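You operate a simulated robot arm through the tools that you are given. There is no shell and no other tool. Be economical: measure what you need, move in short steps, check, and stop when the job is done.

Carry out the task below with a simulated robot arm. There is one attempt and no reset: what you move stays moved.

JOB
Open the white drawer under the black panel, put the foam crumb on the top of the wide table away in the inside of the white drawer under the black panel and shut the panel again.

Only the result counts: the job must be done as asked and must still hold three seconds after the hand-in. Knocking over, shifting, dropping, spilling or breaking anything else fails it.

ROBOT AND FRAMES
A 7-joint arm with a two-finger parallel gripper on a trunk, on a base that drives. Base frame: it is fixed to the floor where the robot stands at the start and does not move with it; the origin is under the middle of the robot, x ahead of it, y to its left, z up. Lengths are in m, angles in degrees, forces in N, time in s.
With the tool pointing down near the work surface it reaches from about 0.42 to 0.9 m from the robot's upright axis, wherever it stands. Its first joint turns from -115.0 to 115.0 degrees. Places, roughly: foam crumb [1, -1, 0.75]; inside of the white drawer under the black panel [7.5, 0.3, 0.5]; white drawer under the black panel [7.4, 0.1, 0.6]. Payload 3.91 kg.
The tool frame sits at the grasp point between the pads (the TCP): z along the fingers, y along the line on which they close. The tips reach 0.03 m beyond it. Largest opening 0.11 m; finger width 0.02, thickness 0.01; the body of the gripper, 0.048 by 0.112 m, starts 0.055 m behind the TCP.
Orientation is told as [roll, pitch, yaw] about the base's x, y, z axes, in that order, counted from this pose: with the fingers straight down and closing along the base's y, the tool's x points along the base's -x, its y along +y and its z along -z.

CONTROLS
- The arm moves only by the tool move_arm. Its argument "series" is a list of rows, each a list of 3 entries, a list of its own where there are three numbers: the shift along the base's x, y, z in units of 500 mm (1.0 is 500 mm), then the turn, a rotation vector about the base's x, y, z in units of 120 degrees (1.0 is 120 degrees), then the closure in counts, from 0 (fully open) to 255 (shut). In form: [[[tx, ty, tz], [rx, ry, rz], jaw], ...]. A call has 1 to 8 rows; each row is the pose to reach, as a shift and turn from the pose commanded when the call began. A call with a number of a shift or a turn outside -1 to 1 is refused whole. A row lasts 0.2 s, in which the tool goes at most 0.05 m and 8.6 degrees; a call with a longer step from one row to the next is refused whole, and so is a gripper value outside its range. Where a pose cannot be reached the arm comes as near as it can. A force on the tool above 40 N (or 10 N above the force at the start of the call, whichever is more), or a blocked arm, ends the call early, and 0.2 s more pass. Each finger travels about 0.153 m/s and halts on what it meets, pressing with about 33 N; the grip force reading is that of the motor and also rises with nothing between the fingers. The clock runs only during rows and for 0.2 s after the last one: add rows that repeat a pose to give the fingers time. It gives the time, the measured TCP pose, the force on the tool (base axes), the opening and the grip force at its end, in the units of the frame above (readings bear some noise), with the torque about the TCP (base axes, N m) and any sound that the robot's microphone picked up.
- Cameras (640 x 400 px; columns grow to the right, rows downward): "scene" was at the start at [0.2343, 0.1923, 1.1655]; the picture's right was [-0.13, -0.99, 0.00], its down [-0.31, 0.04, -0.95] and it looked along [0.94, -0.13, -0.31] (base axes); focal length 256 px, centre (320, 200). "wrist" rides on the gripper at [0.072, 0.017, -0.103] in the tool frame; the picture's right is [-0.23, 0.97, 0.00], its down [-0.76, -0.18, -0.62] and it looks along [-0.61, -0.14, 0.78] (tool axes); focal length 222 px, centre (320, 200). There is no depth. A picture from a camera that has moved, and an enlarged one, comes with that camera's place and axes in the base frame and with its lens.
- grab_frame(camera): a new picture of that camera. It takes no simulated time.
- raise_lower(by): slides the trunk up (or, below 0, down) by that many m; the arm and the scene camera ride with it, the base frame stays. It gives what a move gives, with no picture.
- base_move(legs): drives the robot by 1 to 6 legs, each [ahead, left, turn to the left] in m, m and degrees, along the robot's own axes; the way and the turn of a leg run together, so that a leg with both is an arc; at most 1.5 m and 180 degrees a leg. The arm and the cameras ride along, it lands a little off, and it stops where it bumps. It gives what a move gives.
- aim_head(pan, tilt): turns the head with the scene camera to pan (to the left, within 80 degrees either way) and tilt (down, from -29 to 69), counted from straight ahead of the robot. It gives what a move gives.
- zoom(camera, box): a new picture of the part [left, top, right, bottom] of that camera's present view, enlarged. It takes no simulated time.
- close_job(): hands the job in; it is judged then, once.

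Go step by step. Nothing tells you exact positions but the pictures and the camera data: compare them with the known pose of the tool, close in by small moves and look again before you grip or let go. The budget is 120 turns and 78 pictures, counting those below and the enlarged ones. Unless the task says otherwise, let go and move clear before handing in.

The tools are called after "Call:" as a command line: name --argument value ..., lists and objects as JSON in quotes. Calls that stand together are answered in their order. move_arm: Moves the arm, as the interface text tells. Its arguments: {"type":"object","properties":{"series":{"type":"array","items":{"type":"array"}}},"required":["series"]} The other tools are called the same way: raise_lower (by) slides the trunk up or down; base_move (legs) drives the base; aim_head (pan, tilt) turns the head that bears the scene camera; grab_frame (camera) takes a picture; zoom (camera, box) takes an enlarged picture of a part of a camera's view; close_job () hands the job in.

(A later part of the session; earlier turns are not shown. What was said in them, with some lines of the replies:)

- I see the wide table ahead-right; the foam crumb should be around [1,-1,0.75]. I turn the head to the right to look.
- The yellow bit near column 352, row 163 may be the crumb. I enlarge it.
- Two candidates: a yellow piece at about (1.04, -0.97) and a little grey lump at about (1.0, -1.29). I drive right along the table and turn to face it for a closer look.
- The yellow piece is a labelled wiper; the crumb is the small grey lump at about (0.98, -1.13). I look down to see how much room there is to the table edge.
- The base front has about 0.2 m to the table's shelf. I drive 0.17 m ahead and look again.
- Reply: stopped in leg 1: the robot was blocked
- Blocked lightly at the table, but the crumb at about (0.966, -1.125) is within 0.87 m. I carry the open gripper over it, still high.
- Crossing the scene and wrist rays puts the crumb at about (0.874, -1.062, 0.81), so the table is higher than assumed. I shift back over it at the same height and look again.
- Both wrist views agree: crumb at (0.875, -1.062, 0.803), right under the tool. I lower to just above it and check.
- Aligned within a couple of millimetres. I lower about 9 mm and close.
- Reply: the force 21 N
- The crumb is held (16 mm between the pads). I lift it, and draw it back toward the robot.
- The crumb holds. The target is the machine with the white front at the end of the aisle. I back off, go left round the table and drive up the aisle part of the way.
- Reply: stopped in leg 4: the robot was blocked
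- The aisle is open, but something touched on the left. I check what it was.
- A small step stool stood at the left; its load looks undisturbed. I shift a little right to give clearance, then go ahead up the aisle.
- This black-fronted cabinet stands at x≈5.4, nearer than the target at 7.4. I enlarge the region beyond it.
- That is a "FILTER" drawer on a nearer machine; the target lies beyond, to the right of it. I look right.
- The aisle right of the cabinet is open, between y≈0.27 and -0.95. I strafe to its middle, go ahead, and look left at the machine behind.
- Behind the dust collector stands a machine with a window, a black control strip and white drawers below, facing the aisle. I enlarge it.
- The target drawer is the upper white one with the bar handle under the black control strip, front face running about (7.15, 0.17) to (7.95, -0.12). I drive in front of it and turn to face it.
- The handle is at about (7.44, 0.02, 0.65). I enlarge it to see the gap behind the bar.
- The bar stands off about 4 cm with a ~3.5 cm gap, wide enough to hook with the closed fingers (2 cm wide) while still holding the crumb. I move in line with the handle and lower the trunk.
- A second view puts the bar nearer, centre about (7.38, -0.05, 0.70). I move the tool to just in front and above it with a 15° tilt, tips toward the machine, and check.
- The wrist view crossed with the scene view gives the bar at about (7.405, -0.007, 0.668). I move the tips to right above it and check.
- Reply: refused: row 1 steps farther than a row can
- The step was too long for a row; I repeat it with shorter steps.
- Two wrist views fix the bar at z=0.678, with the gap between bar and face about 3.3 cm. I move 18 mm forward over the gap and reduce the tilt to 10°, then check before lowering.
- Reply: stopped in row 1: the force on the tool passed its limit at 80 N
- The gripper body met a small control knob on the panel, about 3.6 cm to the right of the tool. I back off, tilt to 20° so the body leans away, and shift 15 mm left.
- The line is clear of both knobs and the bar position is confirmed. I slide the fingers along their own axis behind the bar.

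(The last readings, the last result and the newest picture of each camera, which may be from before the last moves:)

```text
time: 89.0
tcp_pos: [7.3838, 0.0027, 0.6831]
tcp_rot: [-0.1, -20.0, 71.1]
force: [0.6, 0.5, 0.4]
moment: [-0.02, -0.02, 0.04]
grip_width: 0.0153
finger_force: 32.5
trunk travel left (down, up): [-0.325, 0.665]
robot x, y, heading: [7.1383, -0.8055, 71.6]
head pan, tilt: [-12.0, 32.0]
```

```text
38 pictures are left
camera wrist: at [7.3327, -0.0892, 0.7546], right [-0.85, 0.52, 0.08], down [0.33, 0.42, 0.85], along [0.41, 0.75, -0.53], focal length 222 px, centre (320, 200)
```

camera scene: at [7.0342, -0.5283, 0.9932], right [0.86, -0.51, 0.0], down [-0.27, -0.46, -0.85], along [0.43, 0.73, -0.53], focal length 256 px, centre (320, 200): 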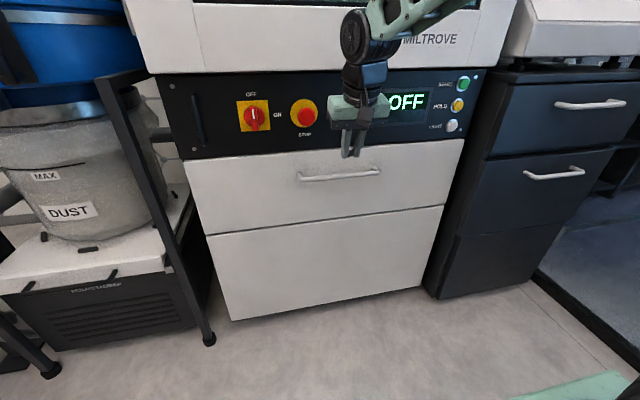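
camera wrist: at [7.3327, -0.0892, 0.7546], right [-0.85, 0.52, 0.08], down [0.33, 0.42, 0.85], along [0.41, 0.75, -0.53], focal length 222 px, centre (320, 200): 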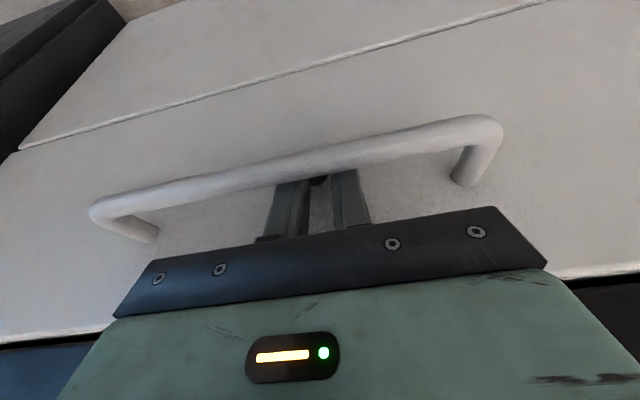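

The tips are behind the bar with no contact force. I pull gently outward along the drawer's normal.

Call:
move_arm --series '[[[-0.0063, -0.019, 0], [0, 0, 0], 255], [[-0.0126, -0.038, 0], [0, 0, 0], 255], [[-0.019, -0.057, 0], [0, 0, 0], 255], [[-0.0253, -0.076, 0], [0, 0, 0], 255], [[-0.038, -0.114, 0], [0, 0, 0], 255], [[-0.0506, -0.152, 0], [0, 0, 0], 255]]'

Call:
grab_frame --camera "scene"

```text
time: 90.4
tcp_pos: [7.3574, -0.0733, 0.6819]
tcp_rot: [-0.1, -20.0, 71.1]
force: [-1.4, -0.2, -0.1]
moment: [-0.05, 0.02, 0.01]
grip_width: 0.0156
finger_force: 32.6
trunk travel left (down, up): [-0.325, 0.665]
robot x, y, heading: [7.1402, -0.8069, 71.7]
head pan, tilt: [-12.0, 32.0]
```

```text
37 pictures are left
camera scene: at [7.0342, -0.5283, 0.9932], right [0.86, -0.51, 0.0], down [-0.27, -0.46, -0.85], along [0.43, 0.73, -0.53], focal length 256 px, centre (320, 200)
```

scene: 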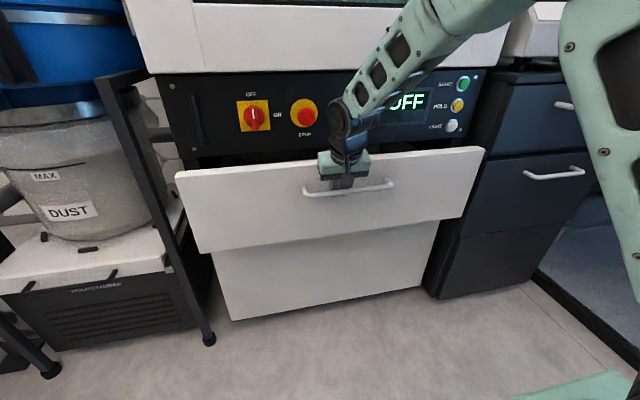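

The drawer comes out smoothly. I pull another 20 cm.

Call:
move_arm --series '[[[-0.0158, -0.0475, 0], [0, 0, 0], 255], [[-0.0316, -0.095, 0], [0, 0, 0], 255], [[-0.0474, -0.1425, 0], [0, 0, 0], 255], [[-0.0632, -0.19, 0], [0, 0, 0], 255], [[-0.079, -0.2375, 0], [0, 0, 0], 255], [[-0.0948, -0.285, 0], [0, 0, 0], 255], [[-0.1106, -0.3325, 0], [0, 0, 0], 255], [[-0.1264, -0.38, 0], [0, 0, 0], 255]]'

Call:
grab_frame --camera "scene"

```text
time: 92.2
tcp_pos: [7.295, -0.2624, 0.6816]
tcp_rot: [-0.1, -20.0, 71.1]
force: [-0.8, 0.4, 0.1]
moment: [-0.01, -0.02, 0.0]
grip_width: 0.0152
finger_force: 33.0
trunk travel left (down, up): [-0.325, 0.665]
robot x, y, heading: [7.1403, -0.8025, 71.6]
head pan, tilt: [-12.0, 32.0]
```

```text
36 pictures are left
camera scene: at [7.0342, -0.5283, 0.9932], right [0.86, -0.51, 0.0], down [-0.27, -0.46, -0.85], along [0.43, 0.73, -0.53], focal length 256 px, centre (320, 200)
```

scene: 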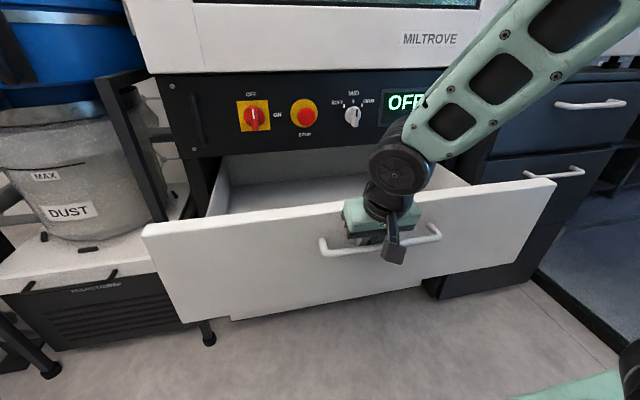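

The drawer is open about 27 cm and stays. I unhook by sliding back out along the finger axis and then rising.

Call:
move_arm --series '[[[0.0019, 0.0057, 0], [0, 0, 0], 255], [[-0.0035, -0.0105, 0.047], [0, 0, 0], 255], [[-0.009, -0.0267, 0.094], [0, 0, 0], 255], [[-0.0143, -0.043, 0.141], [0, 0, 0], 255], [[-0.0197, -0.059, 0.188], [0, 0, 0], 255], [[-0.0197, -0.059, 0.27], [0, 0, 0], 255], [[-0.0197, -0.059, 0.35], [0, 0, 0], 255], [[-0.0197, -0.059, 0.42], [0, 0, 0], 255]]'

Call:
raise_lower --by 0.1

Call:
grab_frame --camera "scene"

Call:
grab_frame --camera "wrist"

```text
time: 94.0
tcp_pos: [7.2862, -0.2923, 0.892]
tcp_rot: [-0.1, -20.0, 71.2]
force: [-0.3, 0.1, 0.4]
moment: [0.0, -0.02, 0.02]
grip_width: 0.0154
finger_force: 33.0
trunk travel left (down, up): [-0.325, 0.665]
robot x, y, heading: [7.1409, -0.805, 71.4]
head pan, tilt: [-12.0, 32.0]
```

```text
time: 95.3
tcp_pos: [7.2854, -0.292, 0.9918]
tcp_rot: [-0.1, -20.0, 71.1]
force: [0.1, -0.5, -0.4]
moment: [0.01, 0.01, 0.02]
grip_width: 0.0153
finger_force: 33.2
trunk travel left (down, up): [-0.425, 0.565]
robot x, y, heading: [7.1392, -0.8078, 71.2]
head pan, tilt: [-12.0, 32.0]
```

```text
35 pictures are left
camera scene: at [7.0342, -0.5284, 1.0932], right [0.86, -0.51, 0.0], down [-0.27, -0.46, -0.85], along [0.43, 0.73, -0.53], focal length 256 px, centre (320, 200)
```

scene: 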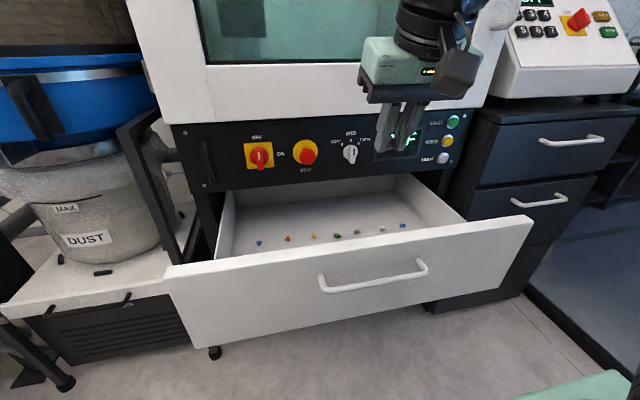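

```text
34 pictures are left
camera wrist: at [7.2357, -0.3851, 1.0638], right [-0.85, 0.52, 0.08], down [0.33, 0.42, 0.85], along [0.41, 0.75, -0.53], focal length 222 px, centre (320, 200)
```

wrist: 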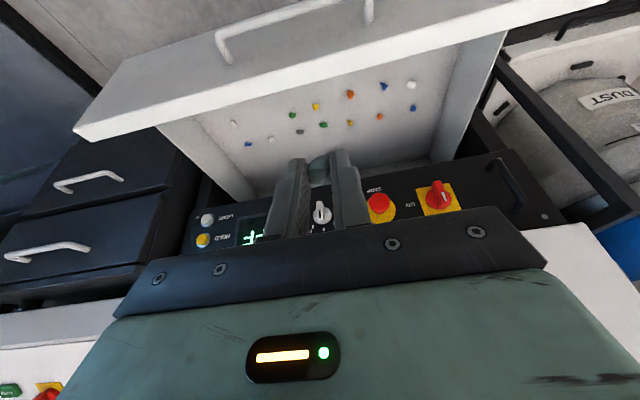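

The drawer floor is at about z=0.54, with two rows of stray crumbs from n≈2.29 back; the front half of it is free. I move the tool over that free strip, straightening it.

Call:
move_arm --series '[[[0.02, 0.06, 0], [-0.05, 0.0175, 0], 255], [[0.04, 0.12, 0], [-0.1, 0.035, 0], 255], [[0.06, 0.18, 0], [-0.158, 0.0533, 0], 255], [[0.08, 0.24, 0], [-0.158, 0.0533, 0], 255], [[0.1, 0.3, -0.03], [-0.158, 0.0533, 0], 255], [[0.1264, 0.3796, -0.06], [-0.158, 0.0533, 0], 255], [[0.1264, 0.3796, -0.12], [-0.158, 0.0533, 0], 255], [[0.1264, 0.3796, -0.18], [-0.158, 0.0533, 0], 255]]'

Call:
grab_frame --camera "scene"

Call:
grab_frame --camera "wrist"

```text
time: 97.1
tcp_pos: [7.3482, -0.1043, 0.9018]
tcp_rot: [-0.1, -0.1, 71.1]
force: [-0.1, 0.4, 0.6]
moment: [0.05, -0.01, -0.01]
grip_width: 0.0152
finger_force: 33.5
trunk travel left (down, up): [-0.425, 0.565]
robot x, y, heading: [7.1408, -0.8068, 71.6]
head pan, tilt: [-12.0, 32.0]
```

```text
33 pictures are left
camera scene: at [7.0342, -0.5284, 1.0933], right [0.86, -0.51, 0.0], down [-0.27, -0.46, -0.85], along [0.43, 0.73, -0.53], focal length 256 px, centre (320, 200)
```

scene: 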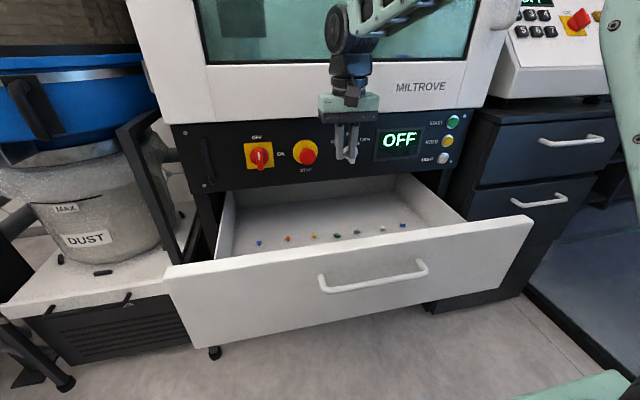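

```text
32 pictures are left
camera wrist: at [7.3084, -0.167, 1.0042], right [-0.85, 0.53, 0.0], down [0.41, 0.66, 0.62], along [0.33, 0.53, -0.78], focal length 222 px, centre (320, 200)
```

wrist: 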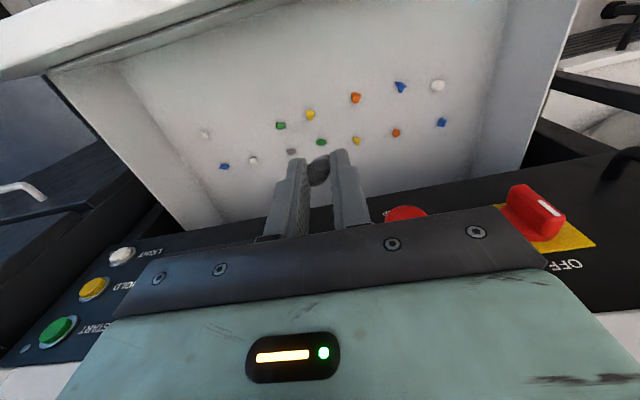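

The landing spot projects to the free strip in front of the near row. I lower by the trunk first, then check clearance to the drawer's front.

Call:
raise_lower --by -0.2

Call:
grab_frame --camera "wrist"

Call:
grab_frame --camera "scene"

```text
time: 99.3
tcp_pos: [7.347, -0.1041, 0.7029]
tcp_rot: [-0.1, 0.0, 71.1]
force: [-0.7, 0.6, -1.0]
moment: [0.04, -0.02, 0.01]
grip_width: 0.0153
finger_force: 33.1
trunk travel left (down, up): [-0.225, 0.765]
robot x, y, heading: [7.1373, -0.8036, 71.6]
head pan, tilt: [-12.0, 32.0]
```

```text
31 pictures are left
camera wrist: at [7.3082, -0.1671, 0.8044], right [-0.85, 0.53, 0.0], down [0.41, 0.66, 0.62], along [0.33, 0.53, -0.78], focal length 222 px, centre (320, 200)
```

wrist: 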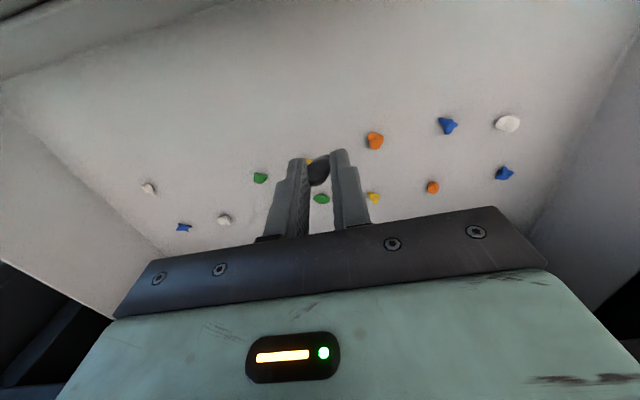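

```text
30 pictures are left
camera scene: at [7.0342, -0.5283, 0.8933], right [0.86, -0.51, 0.0], down [-0.27, -0.46, -0.85], along [0.43, 0.73, -0.53], focal length 256 px, centre (320, 200)
```

scene: 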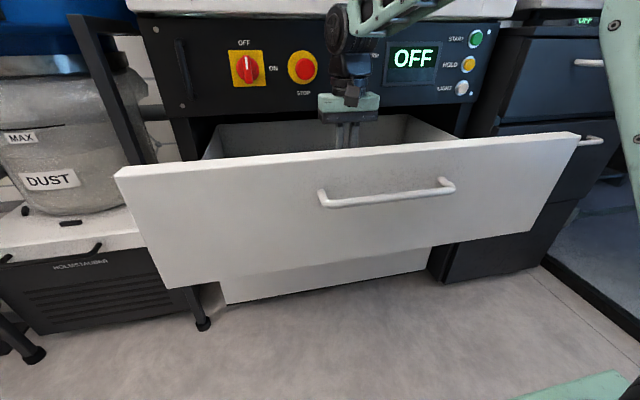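

Clear all round; the nearest stray crumb is about 7 cm behind. I lower further inside.

Call:
move_arm --series '[[[0, 0, -0.08], [0, 0, 0], 255], [[0, 0, -0.16], [0, 0, 0], 255], [[0, 0, -0.22], [0, 0, 0], 255], [[0, 0, -0.25], [0, 0, 0], 255], [[0, 0, -0.25], [0, 0, 0], 255]]'

Call:
grab_frame --camera "wrist"

```text
time: 100.5
tcp_pos: [7.348, -0.104, 0.5771]
tcp_rot: [-0.2, -0.1, 71.2]
force: [0.3, 0.3, 0.2]
moment: [-0.02, -0.01, 0.01]
grip_width: 0.0153
finger_force: 33.4
trunk travel left (down, up): [-0.225, 0.765]
robot x, y, heading: [7.1338, -0.8056, 71.4]
head pan, tilt: [-12.0, 32.0]
```

```text
29 pictures are left
camera wrist: at [7.3079, -0.1672, 0.6794], right [-0.85, 0.53, 0.0], down [0.41, 0.66, 0.62], along [0.33, 0.53, -0.78], focal length 222 px, centre (320, 200)
```

wrist: 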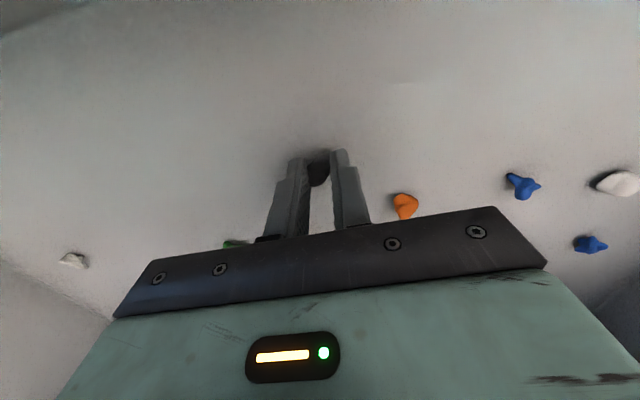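

Nearly at the floor. I lower 2 cm more in small steps and check the force.

Call:
move_arm --series '[[[0, 0, -0.015], [0, 0, 0], 255], [[0, 0, -0.03], [0, 0, 0], 255], [[0, 0, -0.04], [0, 0, 0], 255]]'

Call:
grab_frame --camera "wrist"

```text
time: 101.3
tcp_pos: [7.3499, -0.1021, 0.566]
tcp_rot: [0.1, -0.9, 71.1]
force: [0.0, 0.3, 16.0]
moment: [-0.15, -0.04, 0.12]
grip_width: 0.0154
finger_force: 33.0
trunk travel left (down, up): [-0.225, 0.765]
robot x, y, heading: [7.142, -0.8034, 71.5]
head pan, tilt: [-12.0, 32.0]
stopped in row 3: the force on the tool passed its limit at 48 N (the readings are from after the stop); the commanded pose is now the measured one
```

```text
28 pictures are left
camera wrist: at [7.3091, -0.1657, 0.6675], right [-0.85, 0.53, 0.0], down [0.41, 0.65, 0.64], along [0.33, 0.54, -0.77], focal length 222 px, centre (320, 200)
```

wrist: 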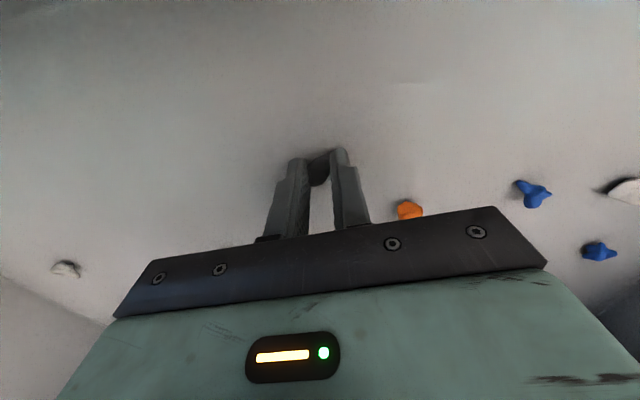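

The fingers touch the drawer floor. I ease up 3 mm, open partway, and rise.

Call:
move_arm --series '[[[0, 0, 0.006], [0, 0, 0], 255], [[0, 0, 0.006], [0, 0, 0], 200], [[0, 0, 0.006], [0, 0, 0], 150], [[0, 0, 0.006], [0, 0, 0], 150], [[0, 0, 0.04], [0, 0, 0], 150], [[0, 0, 0.12], [0, 0, 0], 150]]'

Call:
grab_frame --camera "wrist"

```text
time: 102.7
tcp_pos: [7.3485, -0.1024, 0.6229]
tcp_rot: [-0.1, -0.7, 71.0]
force: [-0.5, 0.3, 0.0]
moment: [-0.01, 0.01, 0.0]
grip_width: 0.0453
finger_force: 0.0
trunk travel left (down, up): [-0.225, 0.765]
robot x, y, heading: [7.141, -0.8038, 71.4]
head pan, tilt: [-12.0, 32.0]
```

```text
27 pictures are left
camera wrist: at [7.3087, -0.1662, 0.7257], right [-0.85, 0.53, 0.0], down [0.41, 0.66, 0.63], along [0.33, 0.54, -0.78], focal length 222 px, centre (320, 200)
```

wrist: 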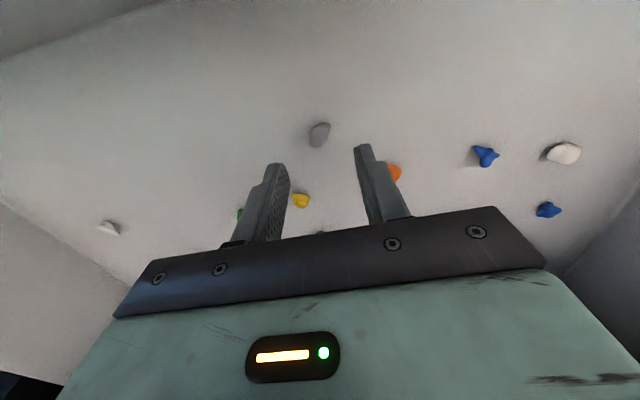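

The crumb lies on the drawer floor, clear of the others. I rise out of the drawer with the trunk and take a look.

Call:
raise_lower --by 0.25

Call:
grab_frame --camera "wrist"

Call:
grab_frame --camera "scene"

```text
time: 105.3
tcp_pos: [7.3497, -0.1013, 0.8742]
tcp_rot: [0.0, -0.8, 71.1]
force: [-0.7, 0.8, 0.1]
moment: [0.01, 0.01, -0.01]
grip_width: 0.0452
finger_force: 0.0
trunk travel left (down, up): [-0.475, 0.515]
robot x, y, heading: [7.1376, -0.8075, 71.5]
head pan, tilt: [-12.0, 32.0]
```

```text
26 pictures are left
camera wrist: at [7.3088, -0.1661, 0.9758], right [-0.85, 0.53, 0.0], down [0.41, 0.66, 0.63], along [0.33, 0.54, -0.78], focal length 222 px, centre (320, 200)
```

wrist: 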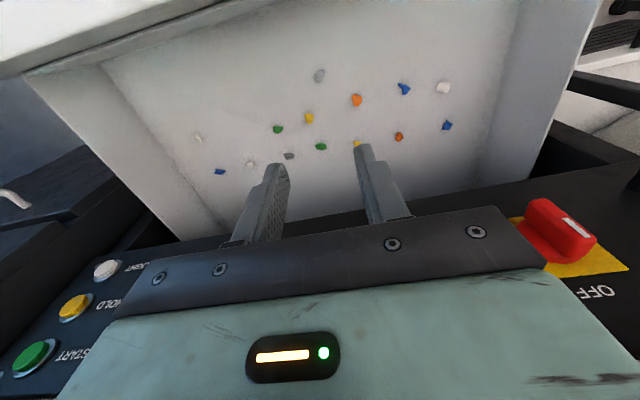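

```text
25 pictures are left
camera scene: at [7.0342, -0.5283, 1.1432], right [0.86, -0.51, 0.0], down [-0.27, -0.46, -0.85], along [0.43, 0.73, -0.53], focal length 256 px, centre (320, 200)
```

scene: 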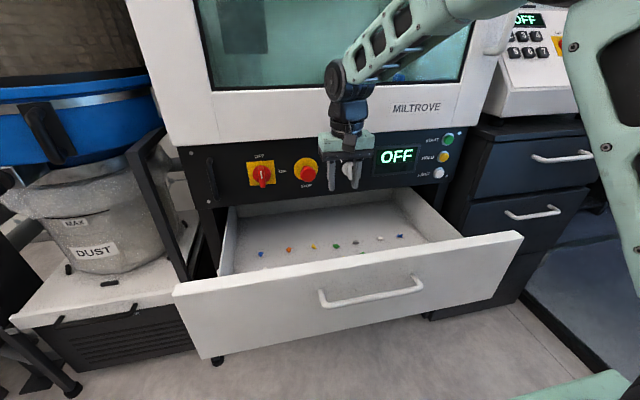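

The crumb sits alone in the free strip. I draw the tool back over the front edge, close the fingers, and tilt 10° ready to push.

Call:
move_arm --series '[[[-0.0256, -0.0758, 0.04], [0, 0, 0], 200], [[-0.0512, -0.1517, 0.04], [0, 0, 0], 255], [[-0.0768, -0.2275, 0.04], [0, 0, 0], 255], [[-0.1024, -0.3033, 0.04], [0, 0, 0], 255], [[-0.128, -0.379, 0.04], [0.036, -0.012, 0], 255], [[-0.1536, -0.455, 0.04], [0.0727, -0.0245, 0], 255], [[-0.1536, -0.455, 0.0], [0.0727, -0.0245, 0], 255]]'

Call:
raise_lower --by -0.1

Call:
grab_frame --camera "wrist"

Call:
grab_frame --camera "scene"

```text
time: 106.9
tcp_pos: [7.2721, -0.3306, 0.8748]
tcp_rot: [0.0, -9.9, 71.1]
force: [-0.2, -1.2, -0.4]
moment: [-0.03, 0.01, 0.0]
grip_width: 0.0
finger_force: 32.8
trunk travel left (down, up): [-0.475, 0.515]
robot x, y, heading: [7.141, -0.8056, 71.6]
head pan, tilt: [-12.0, 32.0]
```

```text
time: 108.2
tcp_pos: [7.2712, -0.3299, 0.7759]
tcp_rot: [0.0, -9.9, 71.0]
force: [0.4, 0.2, -0.7]
moment: [0.02, -0.01, 0.05]
grip_width: 0.0001
finger_force: 32.8
trunk travel left (down, up): [-0.375, 0.615]
robot x, y, heading: [7.1398, -0.8022, 71.6]
head pan, tilt: [-12.0, 32.0]
```

```text
24 pictures are left
camera wrist: at [7.2271, -0.409, 0.8637], right [-0.85, 0.53, 0.04], down [0.38, 0.55, 0.74], along [0.37, 0.65, -0.67], focal length 222 px, centre (320, 200)
```

wrist: 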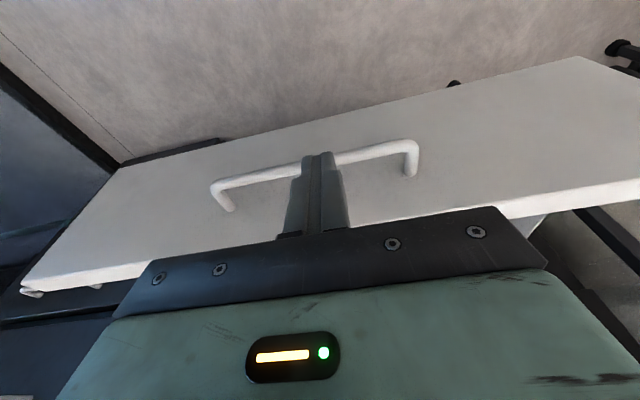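

```text
23 pictures are left
camera scene: at [7.0342, -0.5284, 1.0433], right [0.86, -0.51, 0.0], down [-0.27, -0.46, -0.85], along [0.43, 0.73, -0.53], focal length 256 px, centre (320, 200)
```

scene: 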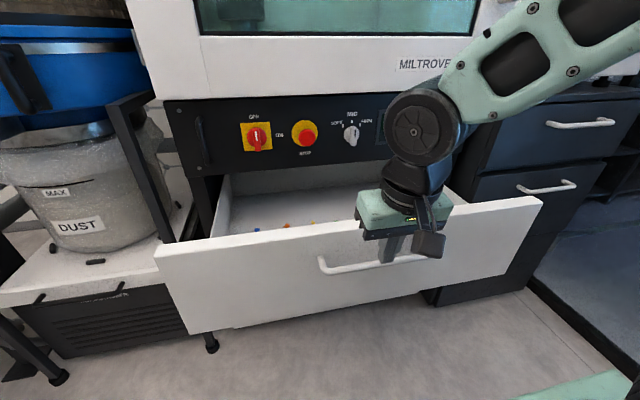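

The closed fingers are in front of the bar. I lower to bar height, then push along the drawer's normal.

Call:
move_arm --series '[[[0, 0, -0.08], [0, 0, 0], 255], [[0, 0, -0.16], [0, 0, 0], 255], [[0, 0, -0.2], [0, 0, 0], 255], [[0.0126, 0.038, -0.2], [0, 0, 0], 255], [[0.0253, 0.0759, -0.2], [0, 0, 0], 255], [[0.0379, 0.1139, -0.2], [0, 0, 0], 255], [[0.0506, 0.1518, -0.2], [0, 0, 0], 255], [[0.0632, 0.1898, -0.2], [0, 0, 0], 255]]'

Call:
grab_frame --camera "scene"

```text
time: 110.0
tcp_pos: [7.3034, -0.235, 0.6759]
tcp_rot: [-0.1, -9.9, 71.3]
force: [0.0, -0.4, -0.3]
moment: [0.01, 0.02, 0.0]
grip_width: 0.0
finger_force: 33.3
trunk travel left (down, up): [-0.375, 0.615]
robot x, y, heading: [7.1383, -0.8013, 71.5]
head pan, tilt: [-12.0, 32.0]
```

```text
22 pictures are left
camera scene: at [7.0342, -0.5284, 1.0433], right [0.86, -0.51, 0.0], down [-0.27, -0.46, -0.85], along [0.43, 0.73, -0.53], focal length 256 px, centre (320, 200)
```

scene: 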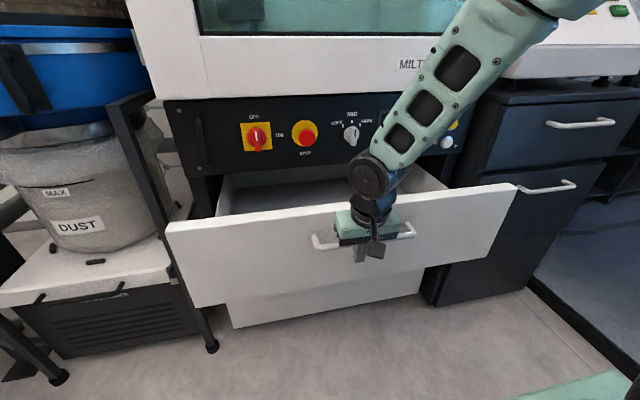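

The drawer slides in. I push a further 16 cm.

Call:
move_arm --series '[[[0.0126, 0.038, 0], [0, 0, 0], 255], [[0.0253, 0.0759, 0], [0, 0, 0], 255], [[0.0379, 0.1139, 0], [0, 0, 0], 255], [[0.0506, 0.1518, 0], [0, 0, 0], 255], [[0.0632, 0.1898, 0], [0, 0, 0], 255], [[0.0759, 0.2277, 0], [0, 0, 0], 255], [[0.0885, 0.2657, 0], [0, 0, 0], 255], [[0.1011, 0.3037, 0], [0, 0, 0], 255]]'

Call:
grab_frame --camera "scene"

```text
time: 111.8
tcp_pos: [7.355, -0.0821, 0.6761]
tcp_rot: [0.0, -9.9, 71.1]
force: [-0.5, 0.5, -0.1]
moment: [-0.01, -0.01, -0.01]
grip_width: 0.0001
finger_force: 32.8
trunk travel left (down, up): [-0.375, 0.615]
robot x, y, heading: [7.1422, -0.8051, 71.7]
head pan, tilt: [-12.0, 32.0]
```

```text
21 pictures are left
camera scene: at [7.0342, -0.5284, 1.0433], right [0.86, -0.51, 0.0], down [-0.27, -0.46, -0.85], along [0.43, 0.73, -0.53], focal length 256 px, centre (320, 200)
```

scene: 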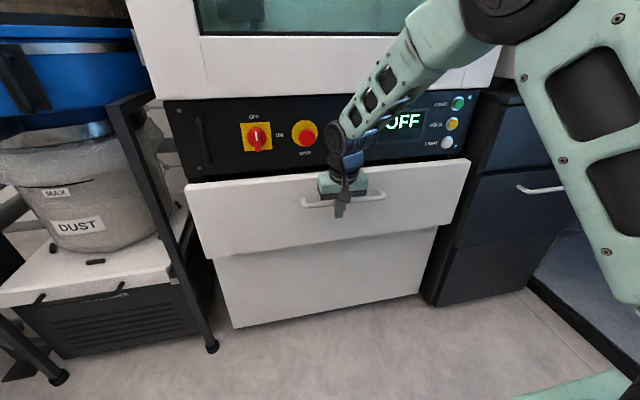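

About 5 cm remain. I push slowly until it seats.

Call:
move_arm --series '[[[0.0063, 0.019, 0], [0, 0, 0], 255], [[0.0126, 0.038, 0], [0, 0, 0], 255], [[0.019, 0.0569, 0], [0, 0, 0], 255], [[0.0253, 0.0759, 0], [0, 0, 0], 255], [[0.0303, 0.0911, 0], [0, 0, 0], 255], [[0.0354, 0.1063, 0], [0, 0, 0], 255], [[0.0404, 0.1215, 0], [0, 0, 0], 255]]'

Call:
grab_frame --camera "scene"

```text
time: 113.4
tcp_pos: [7.3722, -0.0304, 0.6718]
tcp_rot: [-0.1, -8.8, 71.3]
force: [-2.2, -7.1, 0.3]
moment: [0.09, -0.03, 0.1]
grip_width: 0.0
finger_force: 33.5
trunk travel left (down, up): [-0.375, 0.615]
robot x, y, heading: [7.1365, -0.8038, 71.7]
head pan, tilt: [-12.0, 32.0]
stopped in row 7: the force on the tool passed its limit at 52 N (the readings are from after the stop); the commanded pose is now the measured one
```

```text
20 pictures are left
camera scene: at [7.0341, -0.5289, 1.0432], right [0.86, -0.51, 0.0], down [-0.27, -0.46, -0.85], along [0.43, 0.73, -0.53], focal length 256 px, centre (320, 200)
```

scene: 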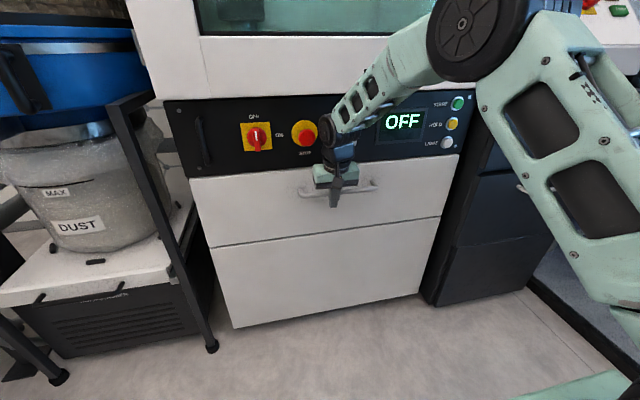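

The tool stopped exactly where the closed handle was expected; the drawer looks flush. I back the arm straight out and look again.

Call:
move_arm --series '[[[-0.0253, -0.0759, 0], [0, 0, 0], 255], [[-0.0506, -0.1518, 0], [0, 0, 0], 255], [[-0.0759, -0.2277, 0], [0, 0, 0], 255], [[-0.1011, -0.3037, 0.02], [0, 0, 0], 200], [[-0.1264, -0.3795, 0.08], [0, 0, 0], 100], [[-0.1264, -0.3795, 0.16], [0, 0, 0], 100], [[-0.1264, -0.3795, 0.24], [0, 0, 0], 100]]'

Call:
grab_frame --camera "scene"

Call:
zoom --camera "scene" --box '[170, 90, 490, 290]'

```text
time: 115.0
tcp_pos: [7.3094, -0.2196, 0.7947]
tcp_rot: [-0.1, -8.9, 71.2]
force: [0.0, 0.5, -0.3]
moment: [0.0, 0.0, -0.01]
grip_width: 0.0669
finger_force: 0.1
trunk travel left (down, up): [-0.375, 0.615]
robot x, y, heading: [7.1366, -0.8075, 71.5]
head pan, tilt: [-12.0, 32.0]
```

```text
19 pictures are left
camera scene: at [7.0342, -0.5286, 1.0432], right [0.86, -0.51, 0.0], down [-0.27, -0.46, -0.85], along [0.43, 0.73, -0.53], focal length 256 px, centre (320, 200)
```

scene: 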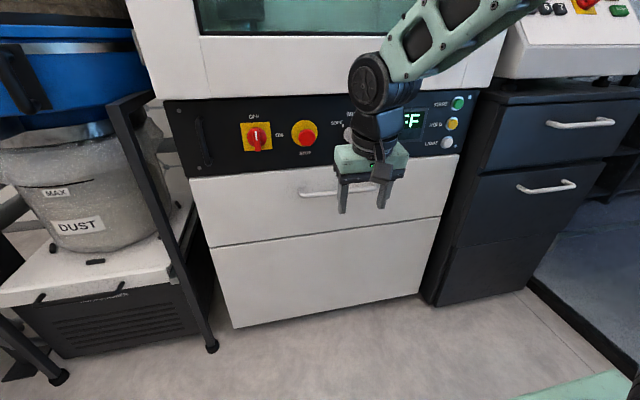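

```text
2.00 times, centred on (330, 190) of scene
camera zoom: at [7.0342, -0.5286, 1.0432], right [0.86, -0.51, 0.0], down [-0.27, -0.46, -0.85], along [0.43, 0.73, -0.53], focal length 512 px, centre (300, 220)
```

zoom: 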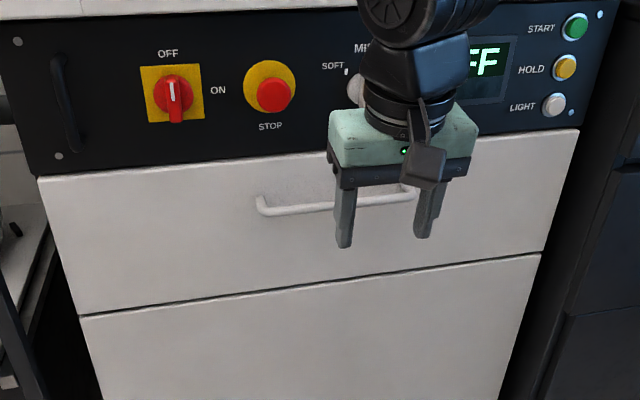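

The drawer is flush and shut with the crumb inside, and the gripper is empty and clear. I hand in.

Call:
close_job

```text
The job is handed in.
```

I put the foam crumb in the white drawer under the black panel and pushed the drawer shut. The gripper was empty and clear when I handed the job in.

There were two unplanned contacts:
- **Control panel:** before I opened the drawer, the gripper body bumped the small SOFT/MID/FIRM knob, at about 80 N. It looked unchanged in later pictures.
- **Driving:** the base was blocked against the wide table and then on its left, apparently by the step stool. I saw nothing out of place at either spot.

I took "shut the panel" to mean closing the drawer, and did not move the black panel itself.
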